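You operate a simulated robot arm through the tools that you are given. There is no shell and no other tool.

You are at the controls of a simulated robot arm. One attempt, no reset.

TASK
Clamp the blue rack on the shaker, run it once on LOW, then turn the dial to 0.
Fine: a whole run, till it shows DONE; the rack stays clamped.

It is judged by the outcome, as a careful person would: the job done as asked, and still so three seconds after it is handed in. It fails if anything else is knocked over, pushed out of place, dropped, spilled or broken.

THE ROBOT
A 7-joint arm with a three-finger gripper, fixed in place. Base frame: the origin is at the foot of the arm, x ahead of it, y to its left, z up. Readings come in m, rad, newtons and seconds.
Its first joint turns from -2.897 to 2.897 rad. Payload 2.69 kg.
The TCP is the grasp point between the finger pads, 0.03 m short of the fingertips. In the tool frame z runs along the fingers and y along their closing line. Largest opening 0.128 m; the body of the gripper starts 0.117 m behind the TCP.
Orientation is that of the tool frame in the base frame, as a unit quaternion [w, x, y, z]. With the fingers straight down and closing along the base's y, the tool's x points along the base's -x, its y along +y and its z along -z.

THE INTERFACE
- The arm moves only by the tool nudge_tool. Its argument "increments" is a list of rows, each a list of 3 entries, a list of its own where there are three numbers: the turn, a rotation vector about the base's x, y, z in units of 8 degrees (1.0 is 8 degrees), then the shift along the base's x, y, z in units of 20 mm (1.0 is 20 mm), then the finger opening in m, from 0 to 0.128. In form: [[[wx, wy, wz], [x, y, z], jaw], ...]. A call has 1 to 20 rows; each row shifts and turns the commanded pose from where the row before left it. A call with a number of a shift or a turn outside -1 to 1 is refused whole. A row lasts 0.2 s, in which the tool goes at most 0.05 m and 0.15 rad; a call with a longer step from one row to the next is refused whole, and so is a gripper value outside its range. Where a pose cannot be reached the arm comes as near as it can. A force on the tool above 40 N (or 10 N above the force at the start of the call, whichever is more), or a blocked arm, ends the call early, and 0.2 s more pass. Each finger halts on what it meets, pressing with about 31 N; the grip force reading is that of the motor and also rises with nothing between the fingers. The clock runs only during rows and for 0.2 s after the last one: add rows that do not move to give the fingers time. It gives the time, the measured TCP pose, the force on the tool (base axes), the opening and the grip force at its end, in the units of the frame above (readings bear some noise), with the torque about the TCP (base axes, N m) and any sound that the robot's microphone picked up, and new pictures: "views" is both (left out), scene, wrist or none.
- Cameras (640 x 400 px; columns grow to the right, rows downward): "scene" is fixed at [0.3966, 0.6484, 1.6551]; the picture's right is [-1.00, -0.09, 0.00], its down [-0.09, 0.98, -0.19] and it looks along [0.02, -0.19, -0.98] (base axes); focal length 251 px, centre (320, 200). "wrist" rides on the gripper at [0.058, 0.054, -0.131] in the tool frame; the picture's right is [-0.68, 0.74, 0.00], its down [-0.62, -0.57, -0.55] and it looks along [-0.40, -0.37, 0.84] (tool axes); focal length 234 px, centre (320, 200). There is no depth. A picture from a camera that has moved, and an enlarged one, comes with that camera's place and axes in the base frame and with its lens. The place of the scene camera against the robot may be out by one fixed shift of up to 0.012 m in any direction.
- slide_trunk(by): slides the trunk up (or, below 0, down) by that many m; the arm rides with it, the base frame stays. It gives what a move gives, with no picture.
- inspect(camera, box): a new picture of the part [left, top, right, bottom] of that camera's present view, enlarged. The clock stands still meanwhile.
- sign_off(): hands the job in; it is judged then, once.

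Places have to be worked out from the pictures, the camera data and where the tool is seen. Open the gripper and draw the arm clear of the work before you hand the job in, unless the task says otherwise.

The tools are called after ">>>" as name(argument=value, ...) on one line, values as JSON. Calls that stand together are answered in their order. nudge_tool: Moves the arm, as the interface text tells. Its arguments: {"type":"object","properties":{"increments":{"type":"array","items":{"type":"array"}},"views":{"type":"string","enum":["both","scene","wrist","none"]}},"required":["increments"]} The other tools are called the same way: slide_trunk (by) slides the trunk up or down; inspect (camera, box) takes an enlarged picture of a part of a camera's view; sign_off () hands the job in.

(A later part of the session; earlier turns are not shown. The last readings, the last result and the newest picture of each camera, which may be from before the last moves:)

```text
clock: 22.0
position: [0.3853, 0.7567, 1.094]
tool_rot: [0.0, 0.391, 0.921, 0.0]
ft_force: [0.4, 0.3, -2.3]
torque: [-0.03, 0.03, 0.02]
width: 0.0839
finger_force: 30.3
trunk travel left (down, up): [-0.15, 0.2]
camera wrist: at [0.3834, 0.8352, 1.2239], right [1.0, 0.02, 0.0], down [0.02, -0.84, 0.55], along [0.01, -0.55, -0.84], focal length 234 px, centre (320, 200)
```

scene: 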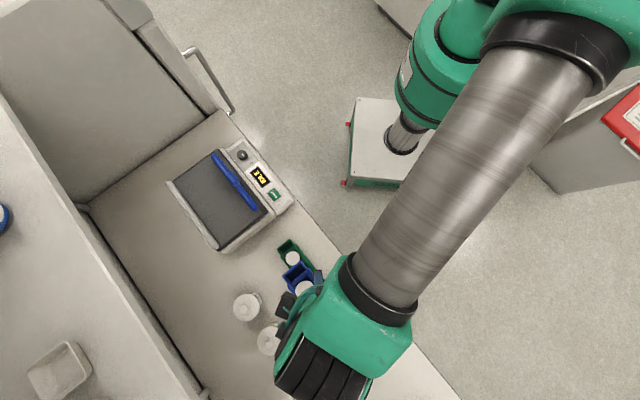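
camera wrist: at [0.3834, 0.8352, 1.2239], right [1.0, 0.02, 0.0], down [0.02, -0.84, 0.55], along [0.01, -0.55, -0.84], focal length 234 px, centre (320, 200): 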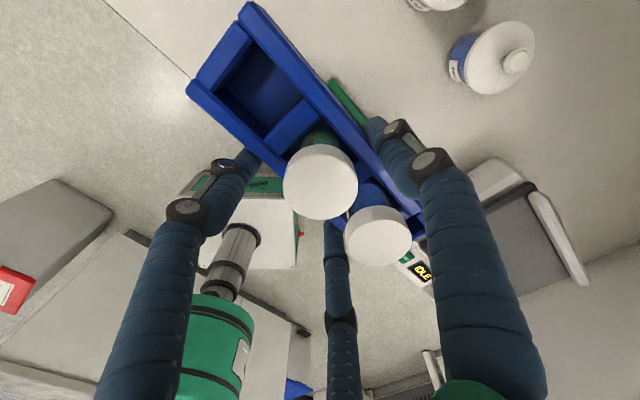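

All steady. I continue along the bench toward the shaker at the same height, shifting inward only after passing the bottles.

>>> nudge_tool(increments=[[[0, 0, 0], [0.694, -0.719, 0], 0.06], [[0, 0, 0], [0.694, -0.719, 0], 0.06], [[0, 0, 0], [0.694, -0.719, 0], 0.06], [[0, 0, 0], [0.694, -0.719, 0], 0.06], [[0, 0, 0], [0.694, -0.719, 0], 0.06], [[0, 0, 0], [0.694, -0.719, 0], 0.06], [[0, 0, 0], [0.694, -0.719, 0], 0.06], [[0, 0, 0], [0.694, -0.719, 0], 0.06], [[0, 0, 0], [0.694, -0.719, 0], 0.06], [[0, 0, 0], [0.694, -0.719, 0], 0.06], [[0, 0, 0], [0.916, -0.374, 0], 0.06], [[0, 0, 0], [0.916, -0.374, 0], 0.06], [[0, 0, 0], [0.916, -0.374, 0], 0.06], [[0, 0, 0], [0.916, -0.374, 0], 0.06], [[0, 0, 0], [0.916, -0.374, 0], 0.06], [[0, 0, 0], [0.916, -0.374, 0], 0.06], [[0, 0, 0], [0.916, -0.374, 0], 0.06], [[0, 0, 0], [0.916, -0.374, 0], 0.06], [[0, 0, 0], [0.916, -0.374, 0], 0.06], [[0, 0, 0], [0.916, -0.374, 0], 0.06]], views="both")

```text
clock: 26.2
position: [0.7054, 0.5359, 1.0945]
tool_rot: [0.0, 0.391, 0.92, 0.0]
ft_force: [-1.0, -0.7, -1.1]
torque: [0.02, 0.02, 0.02]
width: 0.0836
finger_force: 30.9
trunk travel left (down, up): [-0.15, 0.2]
camera wrist: at [0.7039, 0.6151, 1.2257], right [1.0, 0.03, 0.0], down [0.02, -0.84, 0.55], along [0.01, -0.55, -0.84], focal length 234 px, centre (320, 200)
```

scene: 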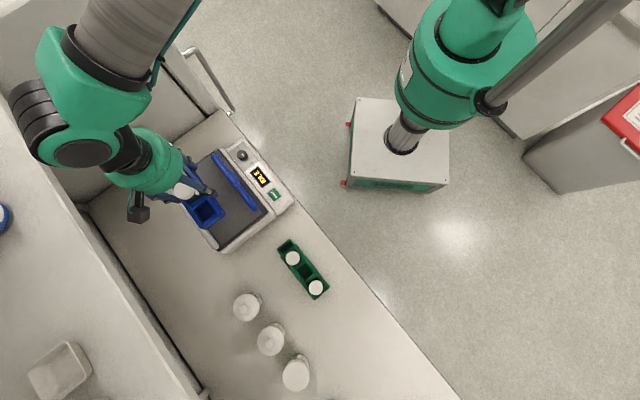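
wrist: 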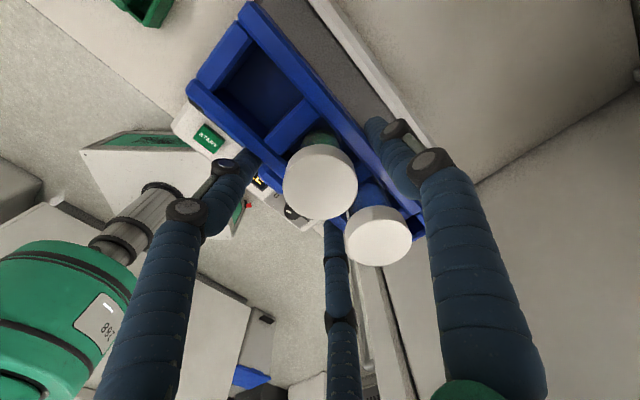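

The rack hangs above the platform. I enlarge the wrist view to locate the back rail and platform relative to the rack.

>>> inspect(camera="wrist", box=[230, 0, 470, 150])

>>> inspect(camera="scene", box=[150, 130, 310, 260])

```text
2.67 times, centred on (350, 75) of wrist
camera zoom: at [0.7039, 0.6151, 1.2257], right [1.0, 0.03, 0.0], down [0.02, -0.84, 0.55], along [0.01, -0.55, -0.84], focal length 624 px, centre (240, 533)
```

zoom: 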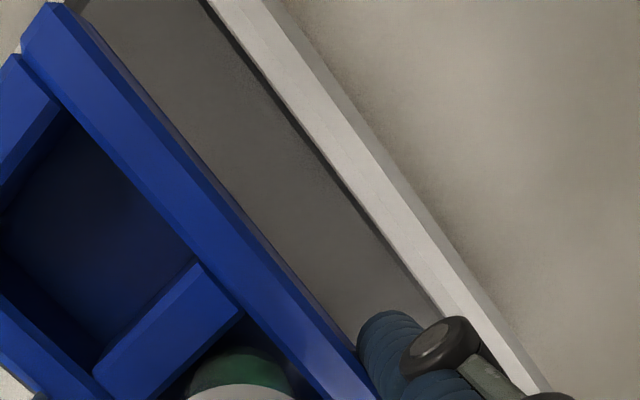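

```text
3.08 times, centred on (230, 195) of scene
camera zoom: at [0.3966, 0.6484, 1.6551], right [-1.0, -0.09, 0.0], down [-0.09, 0.98, -0.19], along [0.02, -0.19, -0.98], focal length 773 px, centre (597, 215)
```

zoom: 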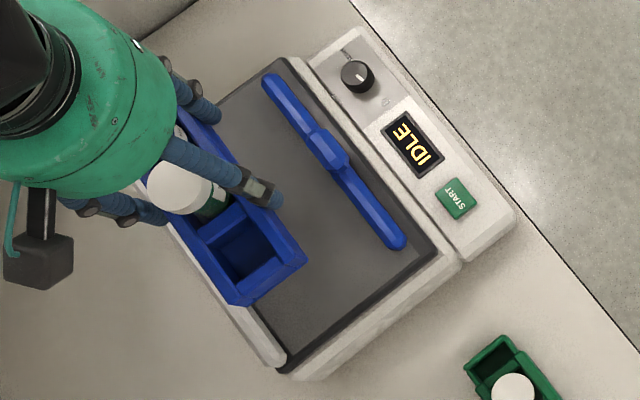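

The rail's inner face is at e2≈0.949 and the rack's inner side at ≈0.920; finger A needs room there, so I shift 6 mm toward the robot and descend to z≈1.016.

>>> nudge_tool(increments=[[[0, 0, 0], [-0.215, -0.21, 0], 0.06], [[0, 0, 0], [0, 0, -0.8], 0.06], [[0, 0, 0], [0, 0, -0.8], 0.06], [[0, 0, 0], [0, 0, -0.8], 0.06], [[0, 0, 0], [0, 0, -0.8], 0.06], [[0, 0, 0], [0, 0, -0.7], 0.06], [[0, 0, 0], [0, 0, 0], 0.06]], views="both")

>>> inspect(camera="wrist", box=[230, 0, 470, 150])

>>> inspect(camera="scene", box=[150, 140, 290, 255])

```text
clock: 27.8
position: [0.7017, 0.5337, 1.0155]
tool_rot: [0.001, 0.39, 0.921, 0.0]
ft_force: [0.1, -1.0, -2.3]
torque: [-0.07, 0.0, -0.01]
width: 0.0833
finger_force: 30.8
trunk travel left (down, up): [-0.15, 0.2]
camera wrist: at [0.7002, 0.6117, 1.1453], right [1.0, 0.03, 0.0], down [0.02, -0.84, 0.55], along [0.01, -0.55, -0.84], focal length 234 px, centre (320, 200)
```

scene: 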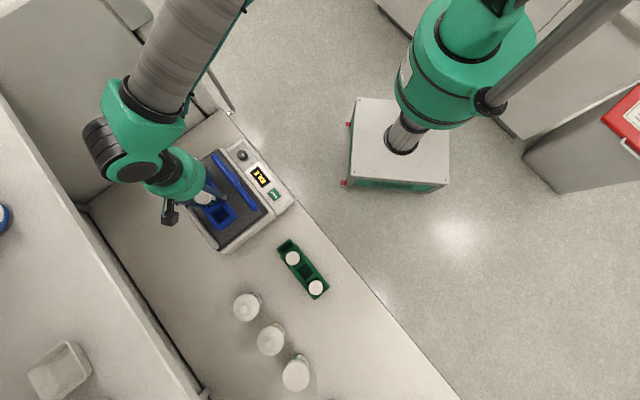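
wrist: 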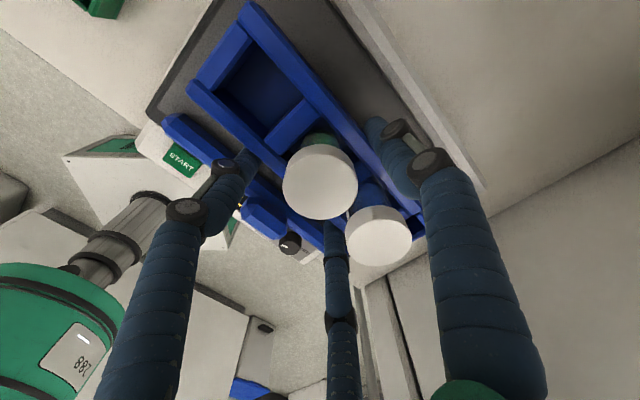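

```text
2.67 times, centred on (350, 75) of wrist
camera zoom: at [0.7002, 0.6117, 1.1453], right [1.0, 0.03, 0.0], down [0.02, -0.84, 0.55], along [0.01, -0.55, -0.84], focal length 624 px, centre (240, 533)
```

zoom: 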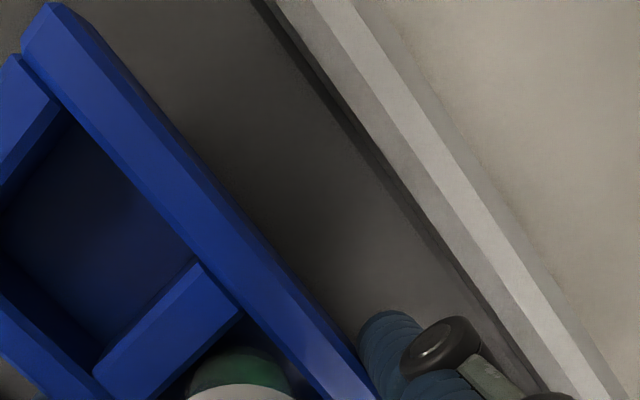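

```text
3.48 times, centred on (220, 198) of scene
camera zoom: at [0.3966, 0.6484, 1.6551], right [-1.0, -0.09, 0.0], down [-0.09, 0.98, -0.19], along [0.02, -0.19, -0.98], focal length 874 px, centre (668, 209)
```

zoom: 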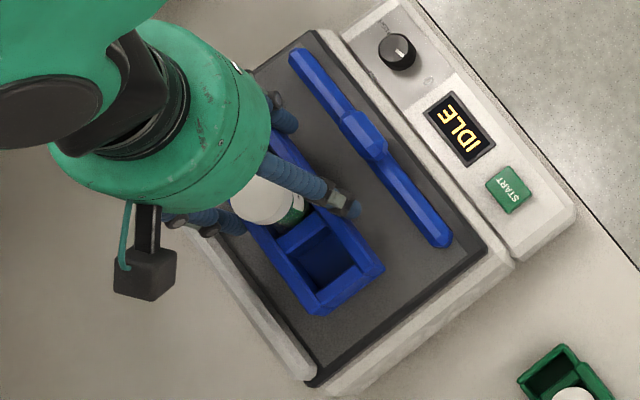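

The rack is parallel to the rail with room for the finger. I now lower it in small steps, watching the vertical force for touchdown.

>>> nudge_tool(increments=[[[0, 0, 0], [0, 0, -0.35], 0.06], [[0, 0, 0], [0, 0, -0.3], 0.06], [[0, 0, 0], [0, 0, 0], 0.06]], views="none")

>>> nudge_tool(increments=[[[0, 0, 0], [0, 0, -0.15], 0.06], [[0, 0, 0], [0, 0, 0], 0.06]], views="none")

>>> nudge_tool(increments=[[[0, 0, 0], [0, 0, -0.15], 0.06], [[0, 0, 0], [0, 0, 0], 0.06]], views="wrist")

```text
clock: 28.6
position: [0.704, 0.5328, 1.0023]
tool_rot: [0.0, 0.391, 0.92, 0.001]
ft_force: [-0.2, 0.3, -2.3]
torque: [-0.05, 0.05, 0.0]
width: 0.0837
finger_force: 31.1
trunk travel left (down, up): [-0.15, 0.2]
```

```text
clock: 29.2
position: [0.7038, 0.533, 0.9995]
tool_rot: [0.0, 0.39, 0.921, 0.001]
ft_force: [-0.2, -0.4, -2.4]
torque: [-0.03, 0.01, -0.01]
width: 0.0837
finger_force: 31.5
trunk travel left (down, up): [-0.15, 0.2]
```

```text
clock: 29.8
position: [0.7043, 0.5315, 0.9962]
tool_rot: [-0.001, 0.391, 0.921, 0.0]
ft_force: [1.0, -0.3, -1.8]
torque: [-0.04, 0.0, 0.0]
width: 0.0839
finger_force: 31.4
trunk travel left (down, up): [-0.15, 0.2]
camera wrist: at [0.7012, 0.6119, 1.1264], right [1.0, 0.03, 0.0], down [0.02, -0.84, 0.55], along [0.01, -0.55, -0.84], focal length 234 px, centre (320, 200)
```

wrist: 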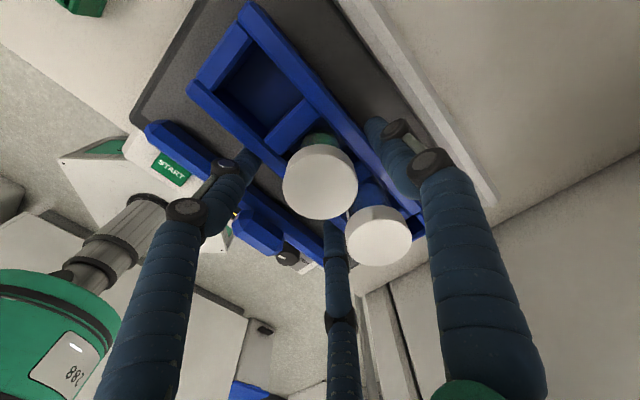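

No touchdown yet at z=0.995; continuing in 2.5–3 mm steps.

>>> nudge_tool(increments=[[[0, 0, 0], [0, 0, -0.15], 0.06], [[0, 0, 0], [0, 0, 0], 0.06]], views="none")

>>> nudge_tool(increments=[[[0, 0, 0], [0, 0, -0.12], 0.06], [[0, 0, 0], [0, 0, 0], 0.06]], views="none")

>>> nudge_tool(increments=[[[0, 0, 0], [0, 0, -0.12], 0.06], [[0, 0, 0], [0, 0, 0], 0.06]], views="both")

```text
clock: 30.4
position: [0.7024, 0.533, 0.9939]
tool_rot: [0.0, 0.39, 0.921, -0.001]
ft_force: [-0.2, 0.1, -2.4]
torque: [0.01, 0.03, -0.03]
width: 0.0835
finger_force: 30.8
trunk travel left (down, up): [-0.15, 0.2]
```

```text
clock: 31.0
position: [0.7021, 0.5324, 0.9895]
tool_rot: [0.0, 0.391, 0.92, 0.0]
ft_force: [0.2, 0.0, -2.1]
torque: [-0.05, 0.01, -0.01]
width: 0.084
finger_force: 30.8
trunk travel left (down, up): [-0.15, 0.2]
```

```text
clock: 31.6
position: [0.703, 0.532, 0.9881]
tool_rot: [0.0, 0.391, 0.92, 0.0]
ft_force: [0.6, 0.1, -2.0]
torque: [-0.02, 0.01, 0.03]
width: 0.0838
finger_force: 30.8
trunk travel left (down, up): [-0.15, 0.2]
camera wrist: at [0.7005, 0.6115, 1.1186], right [1.0, 0.03, 0.0], down [0.02, -0.84, 0.55], along [0.01, -0.55, -0.84], focal length 234 px, centre (320, 200)
```

scene: 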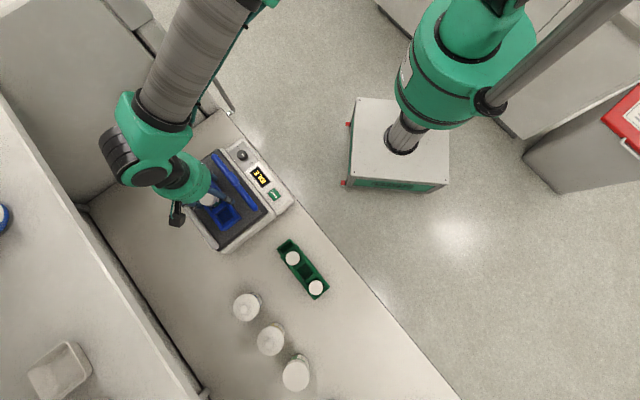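
wrist: 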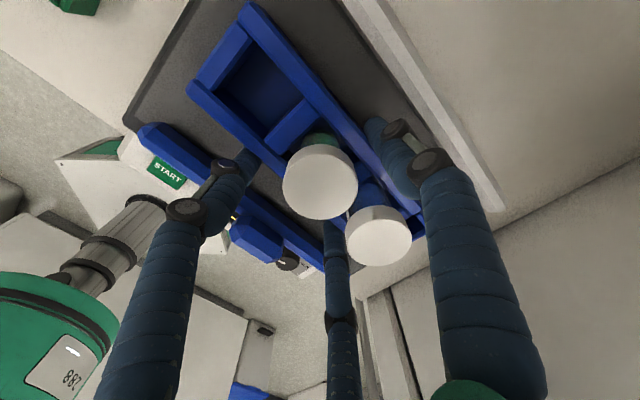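

Platform height re-estimates at ≈0.948, so touchdown should be imminent. Continuing with 2 mm steps.

>>> nudge_tool(increments=[[[0, 0, 0], [0, 0, -0.1], 0.06], [[0, 0, 0], [0, 0, 0], 0.06]], views="none")

>>> nudge_tool(increments=[[[0, 0, 0], [0, 0, -0.1], 0.06], [[0, 0, 0], [0, 0, 0], 0.06]], views="none")

>>> nudge_tool(increments=[[[0, 0, 0], [0, 0, -0.1], 0.06], [[0, 0, 0], [0, 0, 0], 0.06]], views="none")

```text
clock: 32.2
position: [0.7034, 0.5333, 0.988]
tool_rot: [0.0, 0.39, 0.921, 0.001]
ft_force: [-1.5, -1.5, 8.4]
torque: [0.32, -0.1, 0.02]
width: 0.0834
finger_force: 30.9
trunk travel left (down, up): [-0.15, 0.2]
```

```text
clock: 32.8
position: [0.7026, 0.5333, 0.9884]
tool_rot: [0.0, 0.391, 0.92, 0.002]
ft_force: [-2.3, -2.2, 24.3]
torque: [0.02, 0.07, -0.06]
width: 0.0836
finger_force: 31.0
trunk travel left (down, up): [-0.15, 0.2]
```

```text
clock: 33.4
position: [0.7025, 0.532, 0.9852]
tool_rot: [0.001, 0.391, 0.92, 0.001]
ft_force: [1.8, 2.8, 30.8]
torque: [0.26, -0.38, -0.22]
width: 0.0843
finger_force: 31.6
trunk travel left (down, up): [-0.15, 0.2]
```

Touchdown at TCP z≈0.988, and the last steps pressed up to 31 N. I raise the command 5 mm to relieve the pressing before releasing.

>>> nudge_tool(increments=[[[0, 0, 0], [0, 0, 0.25], 0.06], [[0, 0, 0], [0, 0, 0], 0.06]], views="both")

>>> inspect(camera="wrist", box=[170, 0, 450, 270])

>>> inspect(camera="scene", box=[150, 140, 290, 255])

```text
clock: 34.0
position: [0.7022, 0.532, 0.9843]
tool_rot: [0.0, 0.391, 0.92, -0.002]
ft_force: [-0.2, -1.5, 2.2]
torque: [-0.06, -0.17, -0.07]
width: 0.0839
finger_force: 31.4
trunk travel left (down, up): [-0.15, 0.2]
camera wrist: at [0.6996, 0.6104, 1.1148], right [1.0, 0.02, 0.0], down [0.02, -0.83, 0.55], along [0.01, -0.55, -0.83], focal length 234 px, centre (320, 200)
```

scene: 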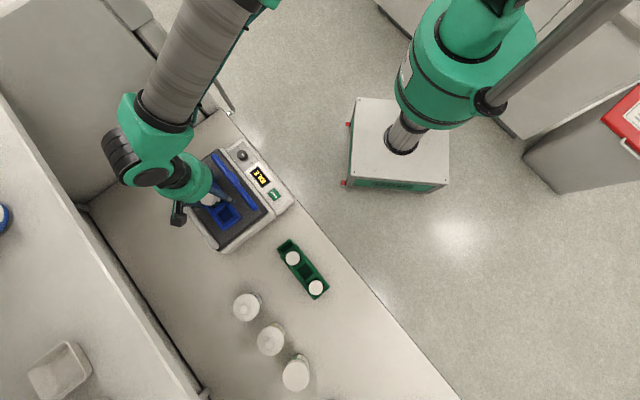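
wrist: 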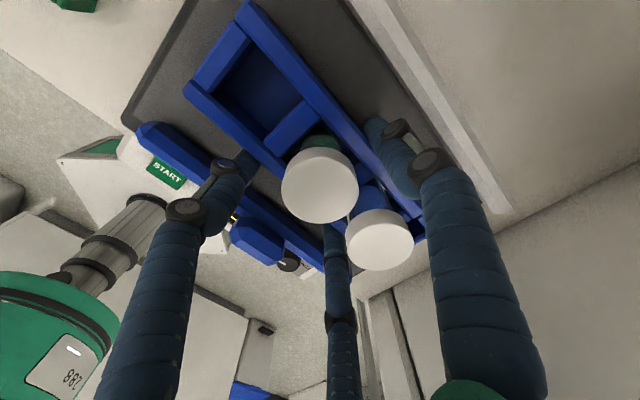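

```text
1.48 times, centred on (310, 135) of wrist
camera zoom: at [0.6996, 0.6104, 1.1148], right [1.0, 0.02, 0.0], down [0.02, -0.83, 0.55], along [0.01, -0.55, -0.83], focal length 347 px, centre (335, 296)
```

zoom: 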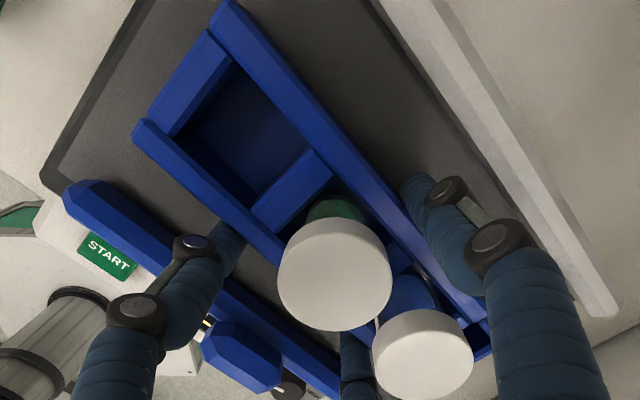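

```text
3.48 times, centred on (220, 198) of scene
camera zoom: at [0.3966, 0.6484, 1.6551], right [-1.0, -0.09, 0.0], down [-0.09, 0.98, -0.19], along [0.02, -0.19, -0.98], focal length 874 px, centre (668, 209)
```

zoom: 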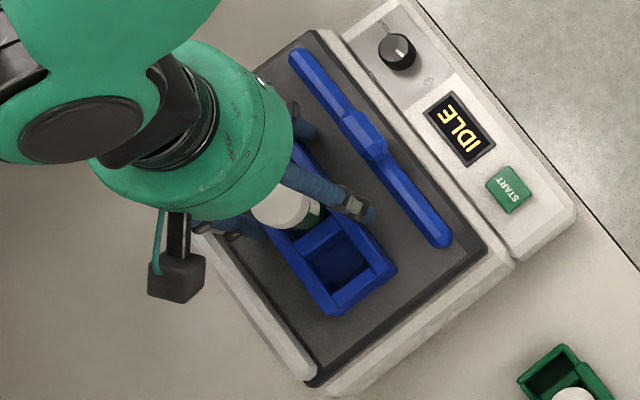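

The rack rests flat on the platform with almost no load on the tool. I release by opening to 0.10 m (leaving the inner finger clear of the rail).

>>> nudge_tool(increments=[[[0, 0, 0], [0, 0, 0], 0.09], [[0, 0, 0], [0, 0, 0], 0.1], [[0, 0, 0], [0, 0, 0], 0.1]], views="wrist")

>>> inspect(camera="wrist", box=[170, 0, 450, 270])

```text
clock: 34.8
position: [0.7046, 0.5325, 0.9879]
tool_rot: [0.0, 0.391, 0.92, -0.001]
ft_force: [-0.5, 0.7, 1.0]
torque: [0.03, -0.01, 0.03]
width: 0.0998
finger_force: 0.1
trunk travel left (down, up): [-0.15, 0.2]
camera wrist: at [0.7006, 0.6113, 1.1179], right [1.0, 0.03, 0.0], down [0.02, -0.84, 0.55], along [0.01, -0.55, -0.84], focal length 234 px, centre (320, 200)
```

wrist: 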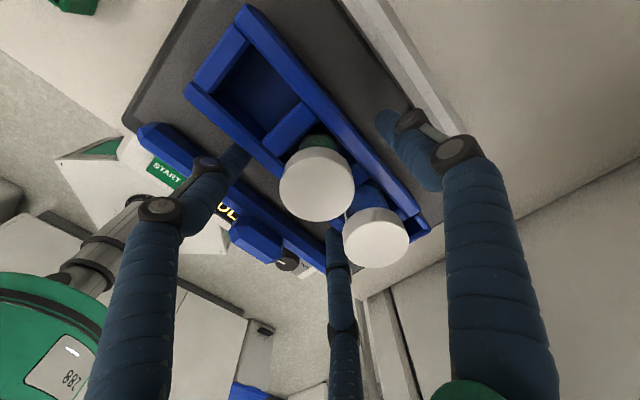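

```text
1.48 times, centred on (310, 135) of wrist
camera zoom: at [0.7006, 0.6113, 1.1179], right [1.0, 0.03, 0.0], down [0.02, -0.84, 0.55], along [0.01, -0.55, -0.84], focal length 347 px, centre (335, 296)
```

zoom: 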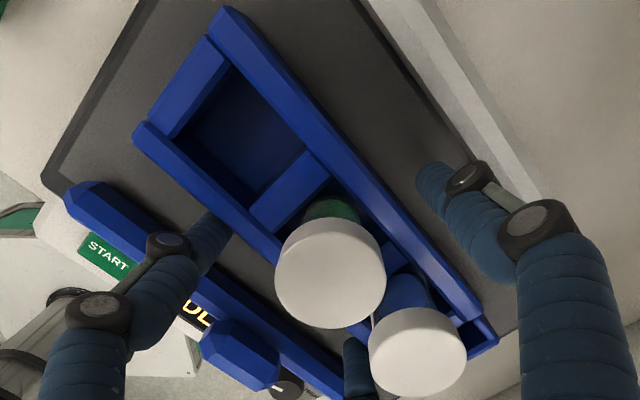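

Released cleanly. I lift straight up to about z=1.13.

>>> nudge_tool(increments=[[[0, 0, 0], [0, 0, 0.3], 0.1], [[0, 0, 0], [0, 0, 0.7], 0.1], [[0, 0, 0], [0, 0, 1], 0.1], [[0, 0, 0], [0, 0, 1], 0.1], [[0, 0, 0], [0, 0, 1], 0.1], [[0, 0, 0], [0, 0, 1], 0.1], [[0, 0, 0], [0, 0, 1], 0.1], [[0, 0, 0], [0, 0, 1], 0.1], [[0, 0, 0], [0, 0, 0], 0.1]], views="both")

>>> inspect(camera="wrist", box=[180, 0, 460, 220])

>>> inspect(camera="scene", box=[150, 140, 290, 255])

```text
clock: 36.8
position: [0.703, 0.5325, 1.1295]
tool_rot: [0.0, 0.391, 0.92, 0.0]
ft_force: [-0.5, 0.0, 0.9]
torque: [0.01, -0.01, -0.02]
width: 0.1002
finger_force: 0.0
trunk travel left (down, up): [-0.15, 0.2]
camera wrist: at [0.6997, 0.6117, 1.2591], right [1.0, 0.03, 0.0], down [0.02, -0.84, 0.55], along [0.01, -0.55, -0.84], focal length 234 px, centre (320, 200)
```

scene: 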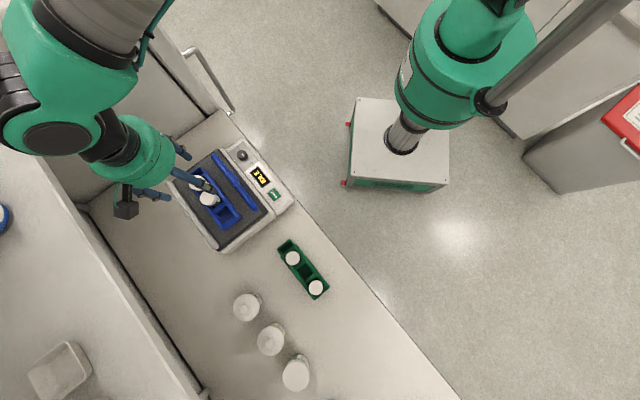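
wrist: 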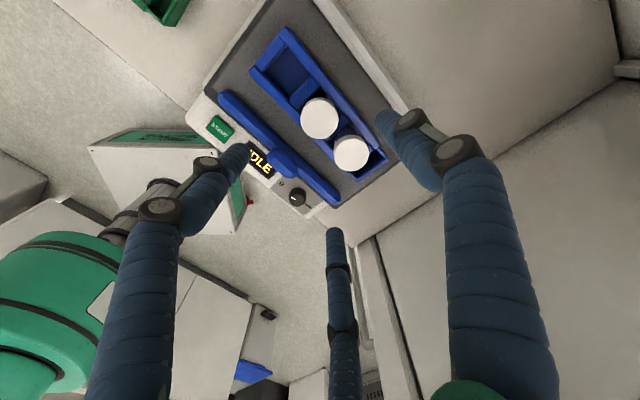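

```text
1.82 times, centred on (320, 110) of wrist
camera zoom: at [0.6997, 0.6117, 1.2591], right [1.0, 0.03, 0.0], down [0.02, -0.84, 0.55], along [0.01, -0.55, -0.84], focal length 426 px, centre (320, 364)
```

zoom: 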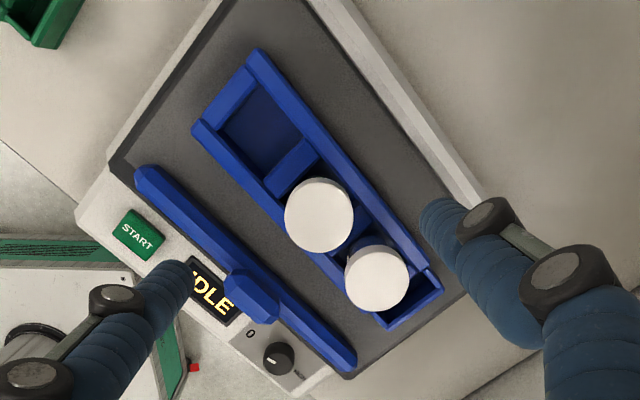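

```text
3.48 times, centred on (220, 198) of scene
camera zoom: at [0.3966, 0.6484, 1.6551], right [-1.0, -0.09, 0.0], down [-0.09, 0.98, -0.19], along [0.02, -0.19, -0.98], focal length 874 px, centre (668, 209)
```

zoom: 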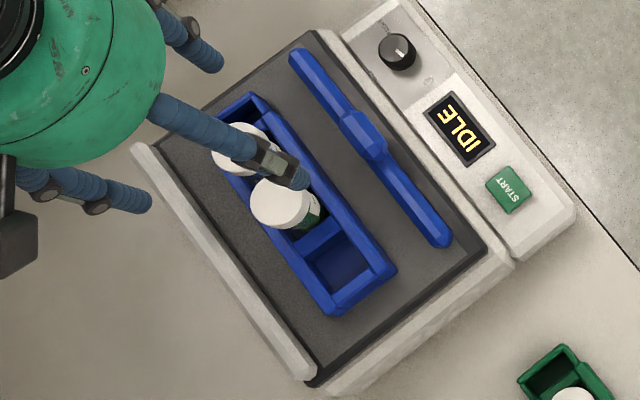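

The rack sits square on the platform. Now I examine the clamp bar and its handle closely.

>>> inspect(camera="wrist", box=[205, 85, 355, 210])

>>> inspect(camera="scene", box=[205, 145, 275, 215])

```text
3.20 times, centred on (280, 148) of wrist
camera zoom: at [0.6997, 0.6117, 1.2591], right [1.0, 0.03, 0.0], down [0.02, -0.84, 0.55], along [0.01, -0.55, -0.84], focal length 749 px, centre (448, 368)
```

zoom: 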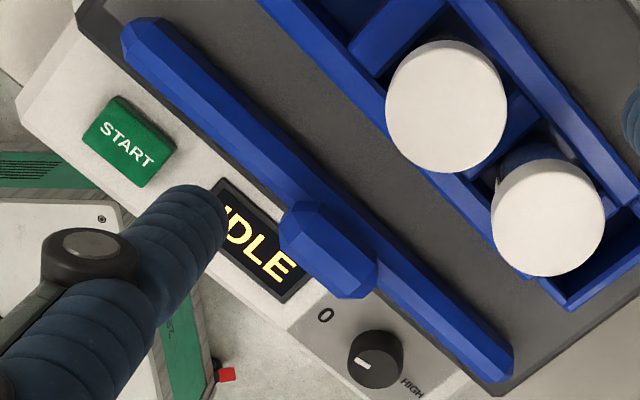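

```text
5.71 times, centred on (240, 180) of scene
camera zoom: at [0.3966, 0.6484, 1.6551], right [-1.0, -0.09, 0.0], down [-0.09, 0.98, -0.19], along [0.02, -0.19, -0.98], focal length 1435 px, centre (777, 314)
```

zoom: 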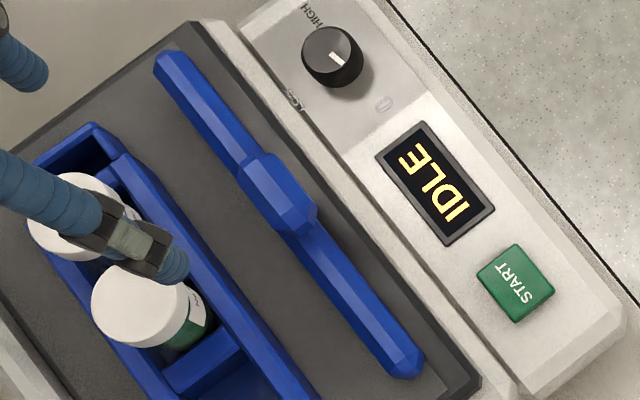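

The bar's centreline is at e2≈0.817 with a raised handle block mid-length, in front of the rack. I'll close the fingers, tilt the tool 30° (palm toward the robot) to keep the fingers clear of the caps, and go to a point in front of the handle, still high.

>>> nudge_tool(increments=[[[0, 0, 0], [-0.636, -0.633, 0], 0.06], [[0.52, -0.54, 0], [-0.636, -0.633, 0], 0.02], [[0.52, -0.54, 0], [-0.636, -0.633, 0], 0.0], [[0.52, -0.54, 0], [-0.636, -0.633, -0.6], 0.0], [[0.52, -0.54, 0], [-0.636, -0.633, -0.9], 0.0], [[0.52, -0.54, 0], [-0.636, -0.633, -0.9], 0.0], [[0, 0, 0], [0, 0, -0.6], 0.0], [[0, 0, 0], [0, 0, 0], 0.0]], views="both")

>>> inspect(camera="wrist", box=[180, 20, 460, 240])

>>> inspect(camera="scene", box=[180, 130, 300, 230])

```text
clock: 38.6
position: [0.6282, 0.4548, 1.0668]
tool_rot: [0.101, 0.378, 0.889, 0.238]
ft_force: [0.6, -0.9, 0.7]
torque: [-0.03, 0.02, 0.0]
width: 0.0022
finger_force: 30.9
trunk travel left (down, up): [-0.15, 0.2]
camera wrist: at [0.5726, 0.4848, 1.2067], right [0.93, -0.04, 0.37], down [-0.12, -0.97, 0.19], along [0.35, -0.22, -0.91], focal length 234 px, centre (320, 200)
```

scene: 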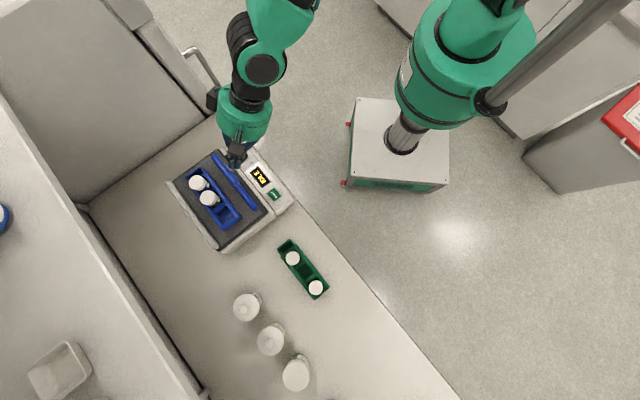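
wrist: 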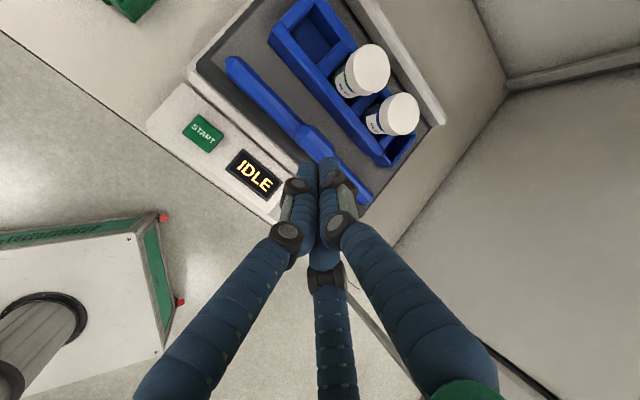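

```text
1.82 times, centred on (320, 130) of wrist
camera zoom: at [0.5726, 0.4848, 1.2067], right [0.93, -0.04, 0.37], down [-0.12, -0.97, 0.19], along [0.35, -0.22, -0.91], focal length 426 px, centre (320, 327)
```

zoom: 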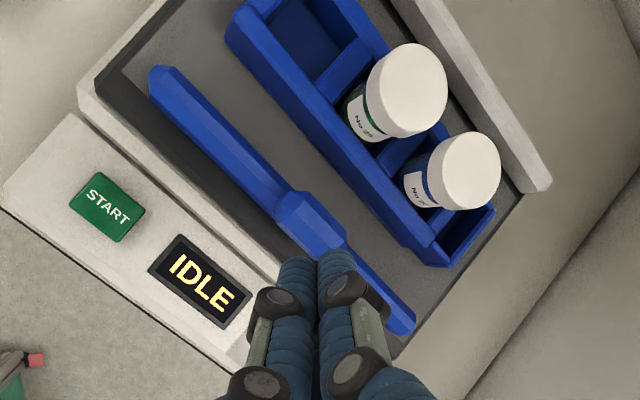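

```text
4.00 times, centred on (240, 180) of scene
camera zoom: at [0.3966, 0.6484, 1.6551], right [-1.0, -0.09, 0.0], down [-0.09, 0.98, -0.19], along [0.02, -0.19, -0.98], focal length 1005 px, centre (640, 280)
```

zoom: 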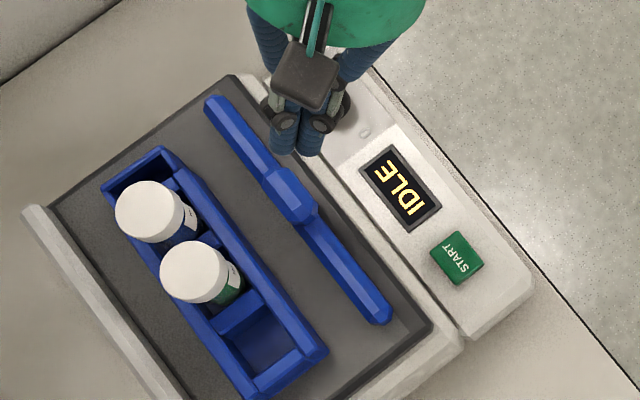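

Clear view now: handle centre is at about e1=−0.109, e2=0.816, and the closed fingertips are lined up in front of it. I back off 10 mm and lower to z≈0.99, so the fingertips sit just above platform level in front of the bar.

>>> nudge_tool(increments=[[[0, 0, 0], [-0.36, -0.347, -0.5], 0.0], [[0, 0, 0], [0, 0, -0.9], 0.0], [[0, 0, 0], [0, 0, -0.9], 0.0], [[0, 0, 0], [0, 0, -0.9], 0.0], [[0, 0, 0], [0, 0, -0.6], 0.0], [[0, 0, 0], [0, 0, 0], 0.0]], views="both")

>>> inspect(camera="wrist", box=[200, 20, 480, 240])

>>> inspect(camera="scene", box=[200, 140, 290, 220])

```text
clock: 40.0
position: [0.6196, 0.4484, 0.9922]
tool_rot: [0.101, 0.378, 0.889, 0.238]
ft_force: [0.6, -0.1, 0.4]
torque: [0.01, -0.01, 0.0]
width: 0.0022
finger_force: 30.9
trunk travel left (down, up): [-0.15, 0.2]
camera wrist: at [0.5648, 0.4776, 1.1319], right [0.93, -0.04, 0.37], down [-0.12, -0.97, 0.19], along [0.35, -0.22, -0.91], focal length 234 px, centre (320, 200)
```

scene: 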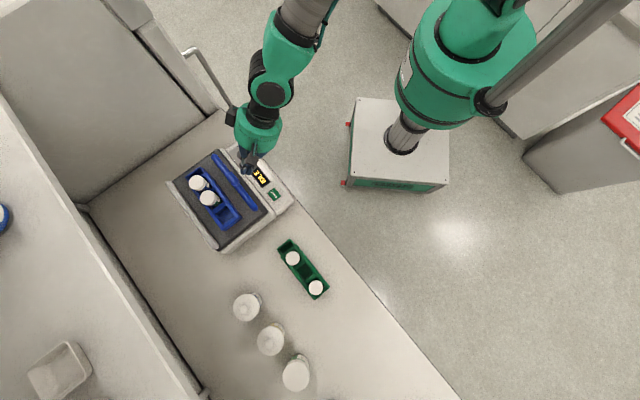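
wrist: 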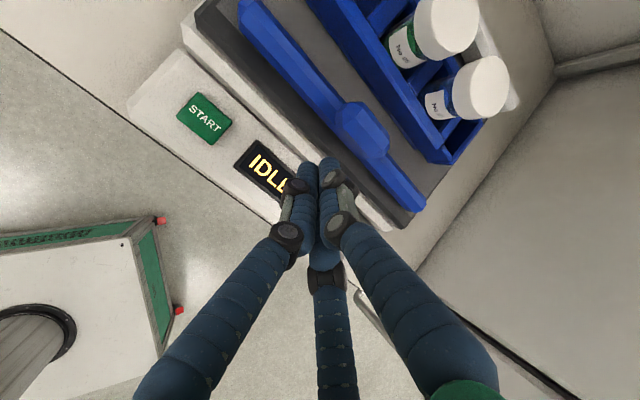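

```text
1.82 times, centred on (340, 130) of wrist
camera zoom: at [0.5648, 0.4776, 1.1319], right [0.93, -0.04, 0.37], down [-0.12, -0.97, 0.19], along [0.35, -0.22, -0.91], focal length 426 px, centre (284, 327)
```

zoom: 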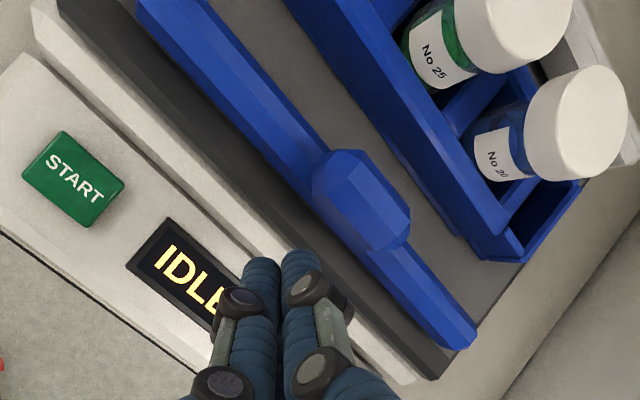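

```text
5.00 times, centred on (245, 180) of scene
camera zoom: at [0.3966, 0.6484, 1.6551], right [-1.0, -0.09, 0.0], down [-0.09, 0.98, -0.19], along [0.02, -0.19, -0.98], focal length 1256 px, centre (695, 300)
```

zoom: 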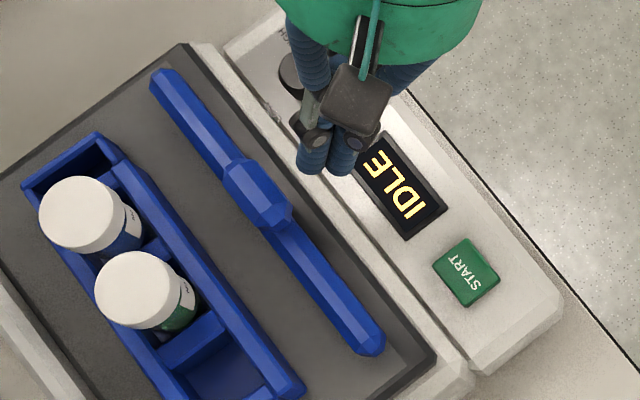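

The fingertips line up with the handle centre and have about 25 mm to go before contact. I begin pushing inward along +e2 in small steps, watching the force.

>>> nudge_tool(increments=[[[0, 0, 0], [0.18, 0.173, 0], 0.0], [[0, 0, 0], [0.18, 0.173, 0], 0.0], [[0, 0, 0], [0.18, 0.173, 0], 0.0], [[0, 0, 0], [0.18, 0.173, 0], 0.0], [[0, 0, 0], [0.18, 0.173, 0], 0.0], [[0, 0, 0], [0.18, 0.173, 0], 0.0]], views="wrist")

>>> inspect(camera="scene", box=[200, 140, 290, 220])

```text
clock: 41.4
position: [0.6416, 0.4715, 0.9932]
tool_rot: [0.101, 0.377, 0.889, 0.238]
ft_force: [-1.8, -1.1, -0.1]
torque: [-0.01, 0.08, 0.03]
width: 0.0022
finger_force: 30.7
trunk travel left (down, up): [-0.15, 0.2]
camera wrist: at [0.5866, 0.4991, 1.1315], right [0.93, -0.04, 0.37], down [-0.12, -0.97, 0.19], along [0.35, -0.22, -0.91], focal length 234 px, centre (320, 200)
```

wrist: 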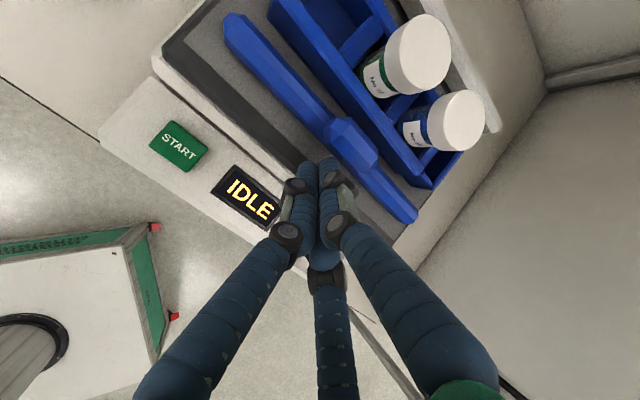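

```text
5.00 times, centred on (245, 180) of scene
camera zoom: at [0.3966, 0.6484, 1.6551], right [-1.0, -0.09, 0.0], down [-0.09, 0.98, -0.19], along [0.02, -0.19, -0.98], focal length 1256 px, centre (695, 300)
```

zoom: 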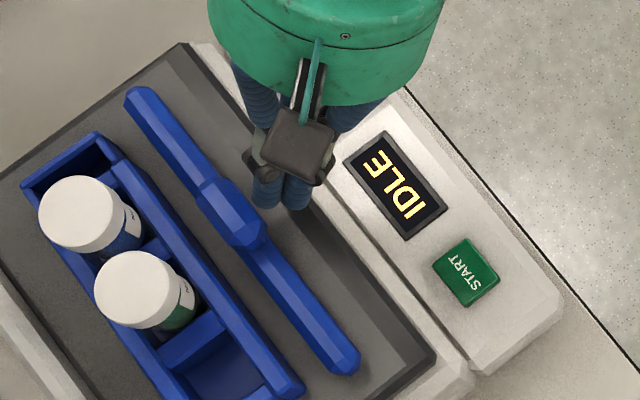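

The bar slides smoothly, staying parallel, with about 2 N of resistance. I keep pushing in 5 mm steps.

>>> nudge_tool(increments=[[[0, 0, 0], [0.18, 0.173, 0], 0.0], [[0, 0, 0], [0.18, 0.173, 0], 0.0], [[0, 0, 0], [0.18, 0.173, 0], 0.0], [[0, 0, 0], [0.18, 0.173, 0], 0.0], [[0, 0, 0], [0.18, 0.173, 0], 0.0]], views="wrist")

>>> inspect(camera="scene", box=[180, 140, 290, 230])

```text
clock: 42.6
position: [0.6595, 0.4881, 0.9926]
tool_rot: [0.101, 0.378, 0.889, 0.239]
ft_force: [-1.8, -1.2, -0.8]
torque: [-0.04, 0.05, 0.0]
width: 0.0019
finger_force: 30.9
trunk travel left (down, up): [-0.15, 0.2]
camera wrist: at [0.6039, 0.5167, 1.1319], right [0.93, -0.04, 0.37], down [-0.12, -0.97, 0.19], along [0.35, -0.22, -0.91], focal length 234 px, centre (320, 200)
```

wrist: 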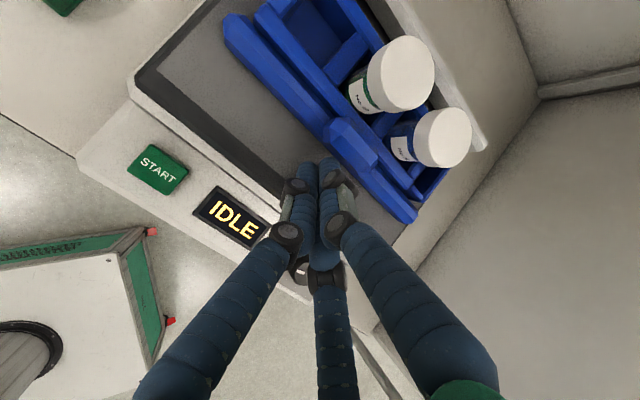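

```text
4.44 times, centred on (235, 185) of scene
camera zoom: at [0.3966, 0.6484, 1.6551], right [-1.0, -0.09, 0.0], down [-0.09, 0.98, -0.19], along [0.02, -0.19, -0.98], focal length 1116 px, centre (698, 267)
```

zoom: 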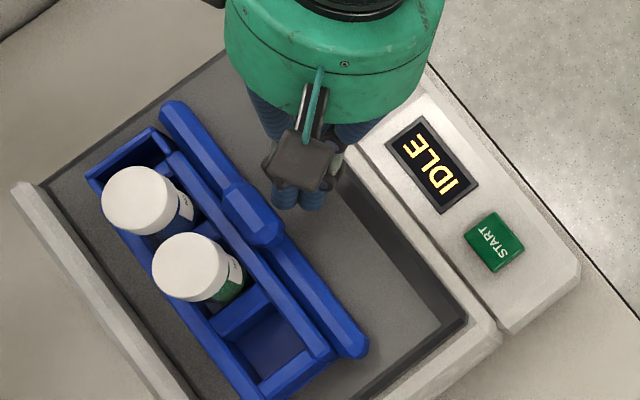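

The bar is about to meet the rack, still parallel. I continue with gentler 4 mm steps as the rack starts to slide toward the rail.

>>> nudge_tool(increments=[[[0, 0, 0], [0.144, 0.139, 0], 0.0], [[0, 0, 0], [0.144, 0.139, 0], 0.0], [[0, 0, 0], [0.144, 0.139, 0], 0.0], [[0, 0, 0], [0.144, 0.139, 0], 0.0]], views="wrist")

>>> inspect(camera="scene", box=[170, 140, 280, 230])

```text
clock: 43.6
position: [0.6698, 0.4994, 0.9922]
tool_rot: [0.1, 0.377, 0.89, 0.238]
ft_force: [-2.4, -0.5, 0.7]
torque: [-0.01, 0.07, 0.03]
width: 0.0022
finger_force: 31.3
trunk travel left (down, up): [-0.15, 0.2]
camera wrist: at [0.6161, 0.5284, 1.1314], right [0.93, -0.04, 0.37], down [-0.12, -0.97, 0.19], along [0.35, -0.22, -0.91], focal length 234 px, centre (320, 200)
```

wrist: 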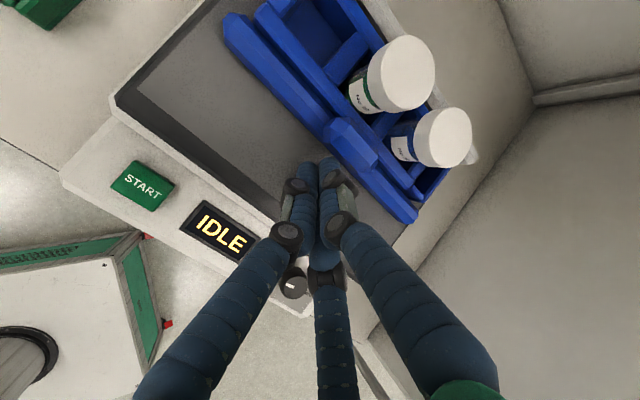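

```text
4.44 times, centred on (225, 185) of scene
camera zoom: at [0.3966, 0.6484, 1.6551], right [-1.0, -0.09, 0.0], down [-0.09, 0.98, -0.19], along [0.02, -0.19, -0.98], focal length 1116 px, centre (742, 267)
```

zoom: 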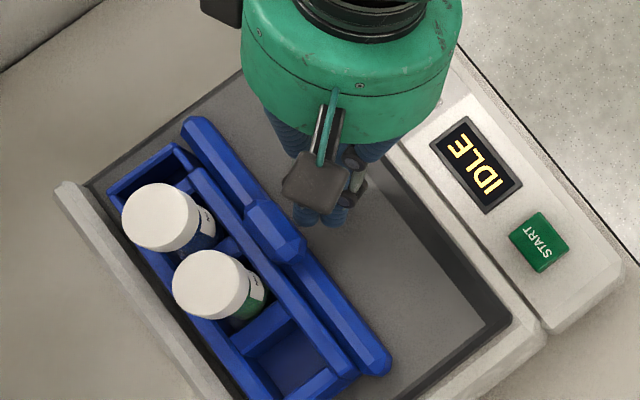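

The rack now slides with the bar, upright and parallel. I continue in 3 mm steps until the rail stops it.

>>> nudge_tool(increments=[[[0, 0, 0], [0.108, 0.104, 0], 0.0], [[0, 0, 0], [0.108, 0.104, 0], 0.0], [[0, 0, 0], [0.108, 0.104, 0], 0.0]], views="wrist")

>>> inspect(camera="scene", box=[160, 140, 270, 230])

```text
clock: 44.4
position: [0.6769, 0.5052, 0.992]
tool_rot: [0.101, 0.378, 0.889, 0.238]
ft_force: [-2.3, -1.7, -0.2]
torque: [-0.06, 0.01, 0.01]
width: 0.002
finger_force: 30.6
trunk travel left (down, up): [-0.15, 0.2]
camera wrist: at [0.6223, 0.5339, 1.1316], right [0.93, -0.04, 0.37], down [-0.12, -0.97, 0.19], along [0.35, -0.22, -0.91], focal length 234 px, centre (320, 200)
```

wrist: 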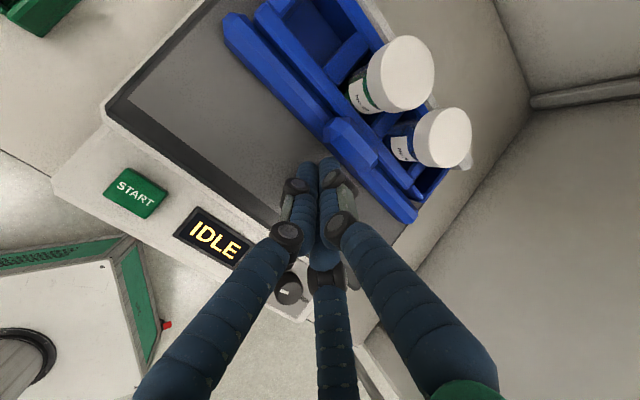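

```text
4.44 times, centred on (215, 185) of scene
camera zoom: at [0.3966, 0.6484, 1.6551], right [-1.0, -0.09, 0.0], down [-0.09, 0.98, -0.19], along [0.02, -0.19, -0.98], focal length 1116 px, centre (787, 267)
```

zoom: 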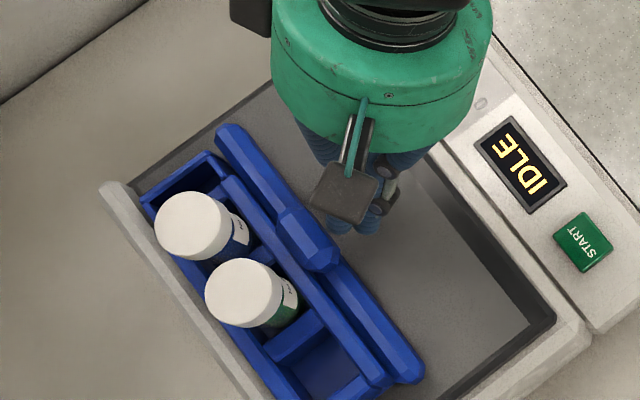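

The rack is now very near the rail. Continuing in 2 mm steps until force builds up.

>>> nudge_tool(increments=[[[0, 0, 0], [0.072, 0.069, 0], 0.0], [[0, 0, 0], [0.072, 0.069, 0], 0.0], [[0, 0, 0], [0.072, 0.069, 0], 0.0]], views="none")

>>> nudge_tool(increments=[[[0, 0, 0], [0.072, 0.069, 0], 0.0], [[0, 0, 0], [0.072, 0.069, 0], 0.0]], views="wrist")

>>> inspect(camera="scene", box=[160, 140, 270, 230])

```text
clock: 45.2
position: [0.6773, 0.5064, 0.9907]
tool_rot: [0.099, 0.379, 0.89, 0.235]
ft_force: [-13.3, -13.7, 8.1]
torque: [-0.02, 0.1, 0.03]
width: 0.0022
finger_force: 30.8
trunk travel left (down, up): [-0.15, 0.2]
stopped in row 3: the force on the tool passed its limit at 42 N (the readings are from after the stop); the commanded pose is now the measured one
```

```text
clock: 45.7
position: [0.6776, 0.5066, 0.9882]
tool_rot: [0.098, 0.377, 0.891, 0.233]
ft_force: [-14.2, -13.9, 7.9]
torque: [-0.06, 0.06, 0.0]
width: 0.002
finger_force: 31.0
trunk travel left (down, up): [-0.15, 0.2]
stopped in row 2: the force on the tool passed its limit at 43 N (the readings are from after the stop); the commanded pose is now the measured one
camera wrist: at [0.6244, 0.5362, 1.1283], right [0.93, -0.04, 0.36], down [-0.12, -0.97, 0.2], along [0.34, -0.23, -0.91], focal length 234 px, centre (320, 200)
```

wrist: 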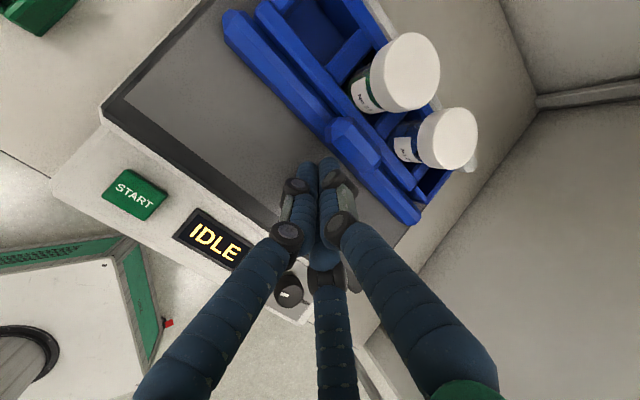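

```text
4.44 times, centred on (215, 185) of scene
camera zoom: at [0.3966, 0.6484, 1.6551], right [-1.0, -0.09, 0.0], down [-0.09, 0.98, -0.19], along [0.02, -0.19, -0.98], focal length 1116 px, centre (787, 267)
```

zoom: 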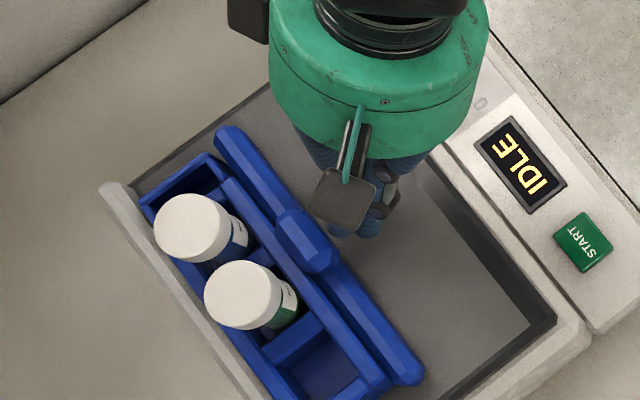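

The push is firmly blocked (over 40 N), so the rack is squeezed between bar and rail. I back away gently and check that the bar stays put.

>>> nudge_tool(increments=[[[0, 0, 0], [-0.1, -0.097, 0], 0.0], [[0, 0, 0], [-0.18, -0.173, 0], 0.0], [[0, 0, 0], [-0.36, -0.347, 0], 0.0], [[0, 0, 0], [-0.5, -0.48, 0.3], 0.0], [[0, 0, 0], [-0.5, -0.48, 0.6], 0.0], [[0, 0, 0], [-0.5, -0.48, 0.9], 0.0], [[0, 0, 0], [0, 0, 0.9], 0.0], [[0, 0, 0], [0, 0, 0.9], 0.0]], views="both")

>>> inspect(camera="scene", box=[160, 140, 290, 250])

>>> inspect(camera="wrist", box=[180, 0, 460, 200])

```text
clock: 47.5
position: [0.6364, 0.4663, 1.0614]
tool_rot: [0.098, 0.379, 0.89, 0.234]
ft_force: [0.1, -0.4, -0.2]
torque: [-0.01, 0.0, 0.0]
width: 0.0019
finger_force: 30.7
trunk travel left (down, up): [-0.15, 0.2]
camera wrist: at [0.5827, 0.4969, 1.2006], right [0.93, -0.04, 0.36], down [-0.12, -0.97, 0.2], along [0.34, -0.23, -0.91], focal length 234 px, centre (320, 200)
```

scene: 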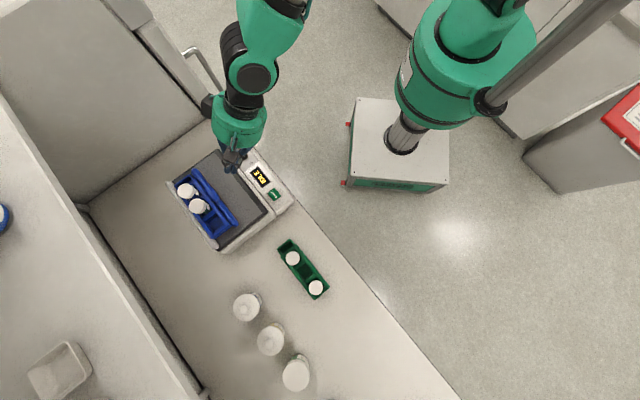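
wrist: 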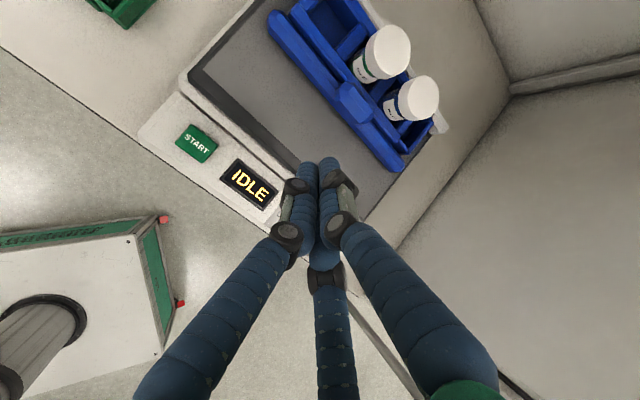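

```text
3.64 times, centred on (225, 195) of scene
camera zoom: at [0.3966, 0.6484, 1.6551], right [-1.0, -0.09, 0.0], down [-0.09, 0.98, -0.19], along [0.02, -0.19, -0.98], focal length 913 px, centre (666, 218)
```

zoom: 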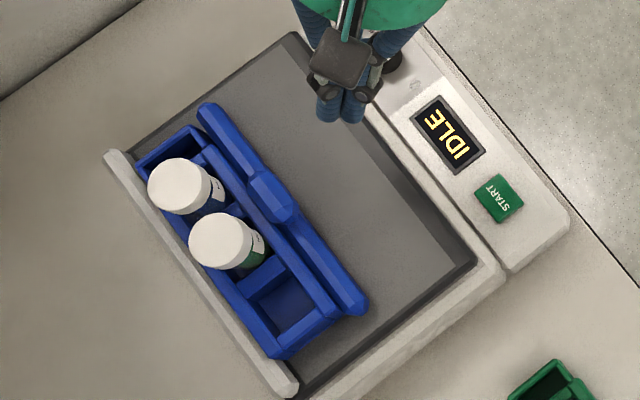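

```text
2.00 times, centred on (320, 100) of wrist
camera zoom: at [0.5827, 0.4969, 1.2006], right [0.93, -0.04, 0.36], down [-0.12, -0.97, 0.2], along [0.34, -0.23, -0.91], focal length 468 px, centre (320, 400)
```

zoom: 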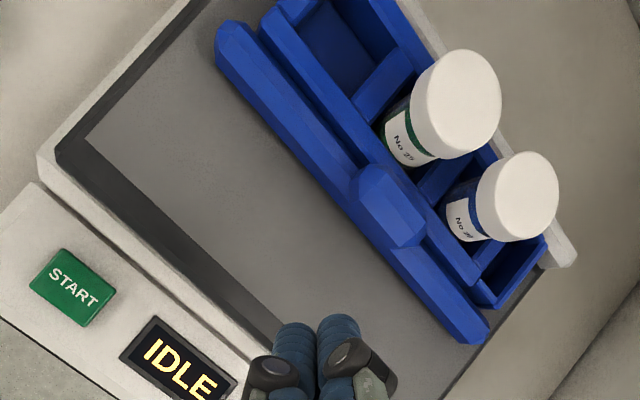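

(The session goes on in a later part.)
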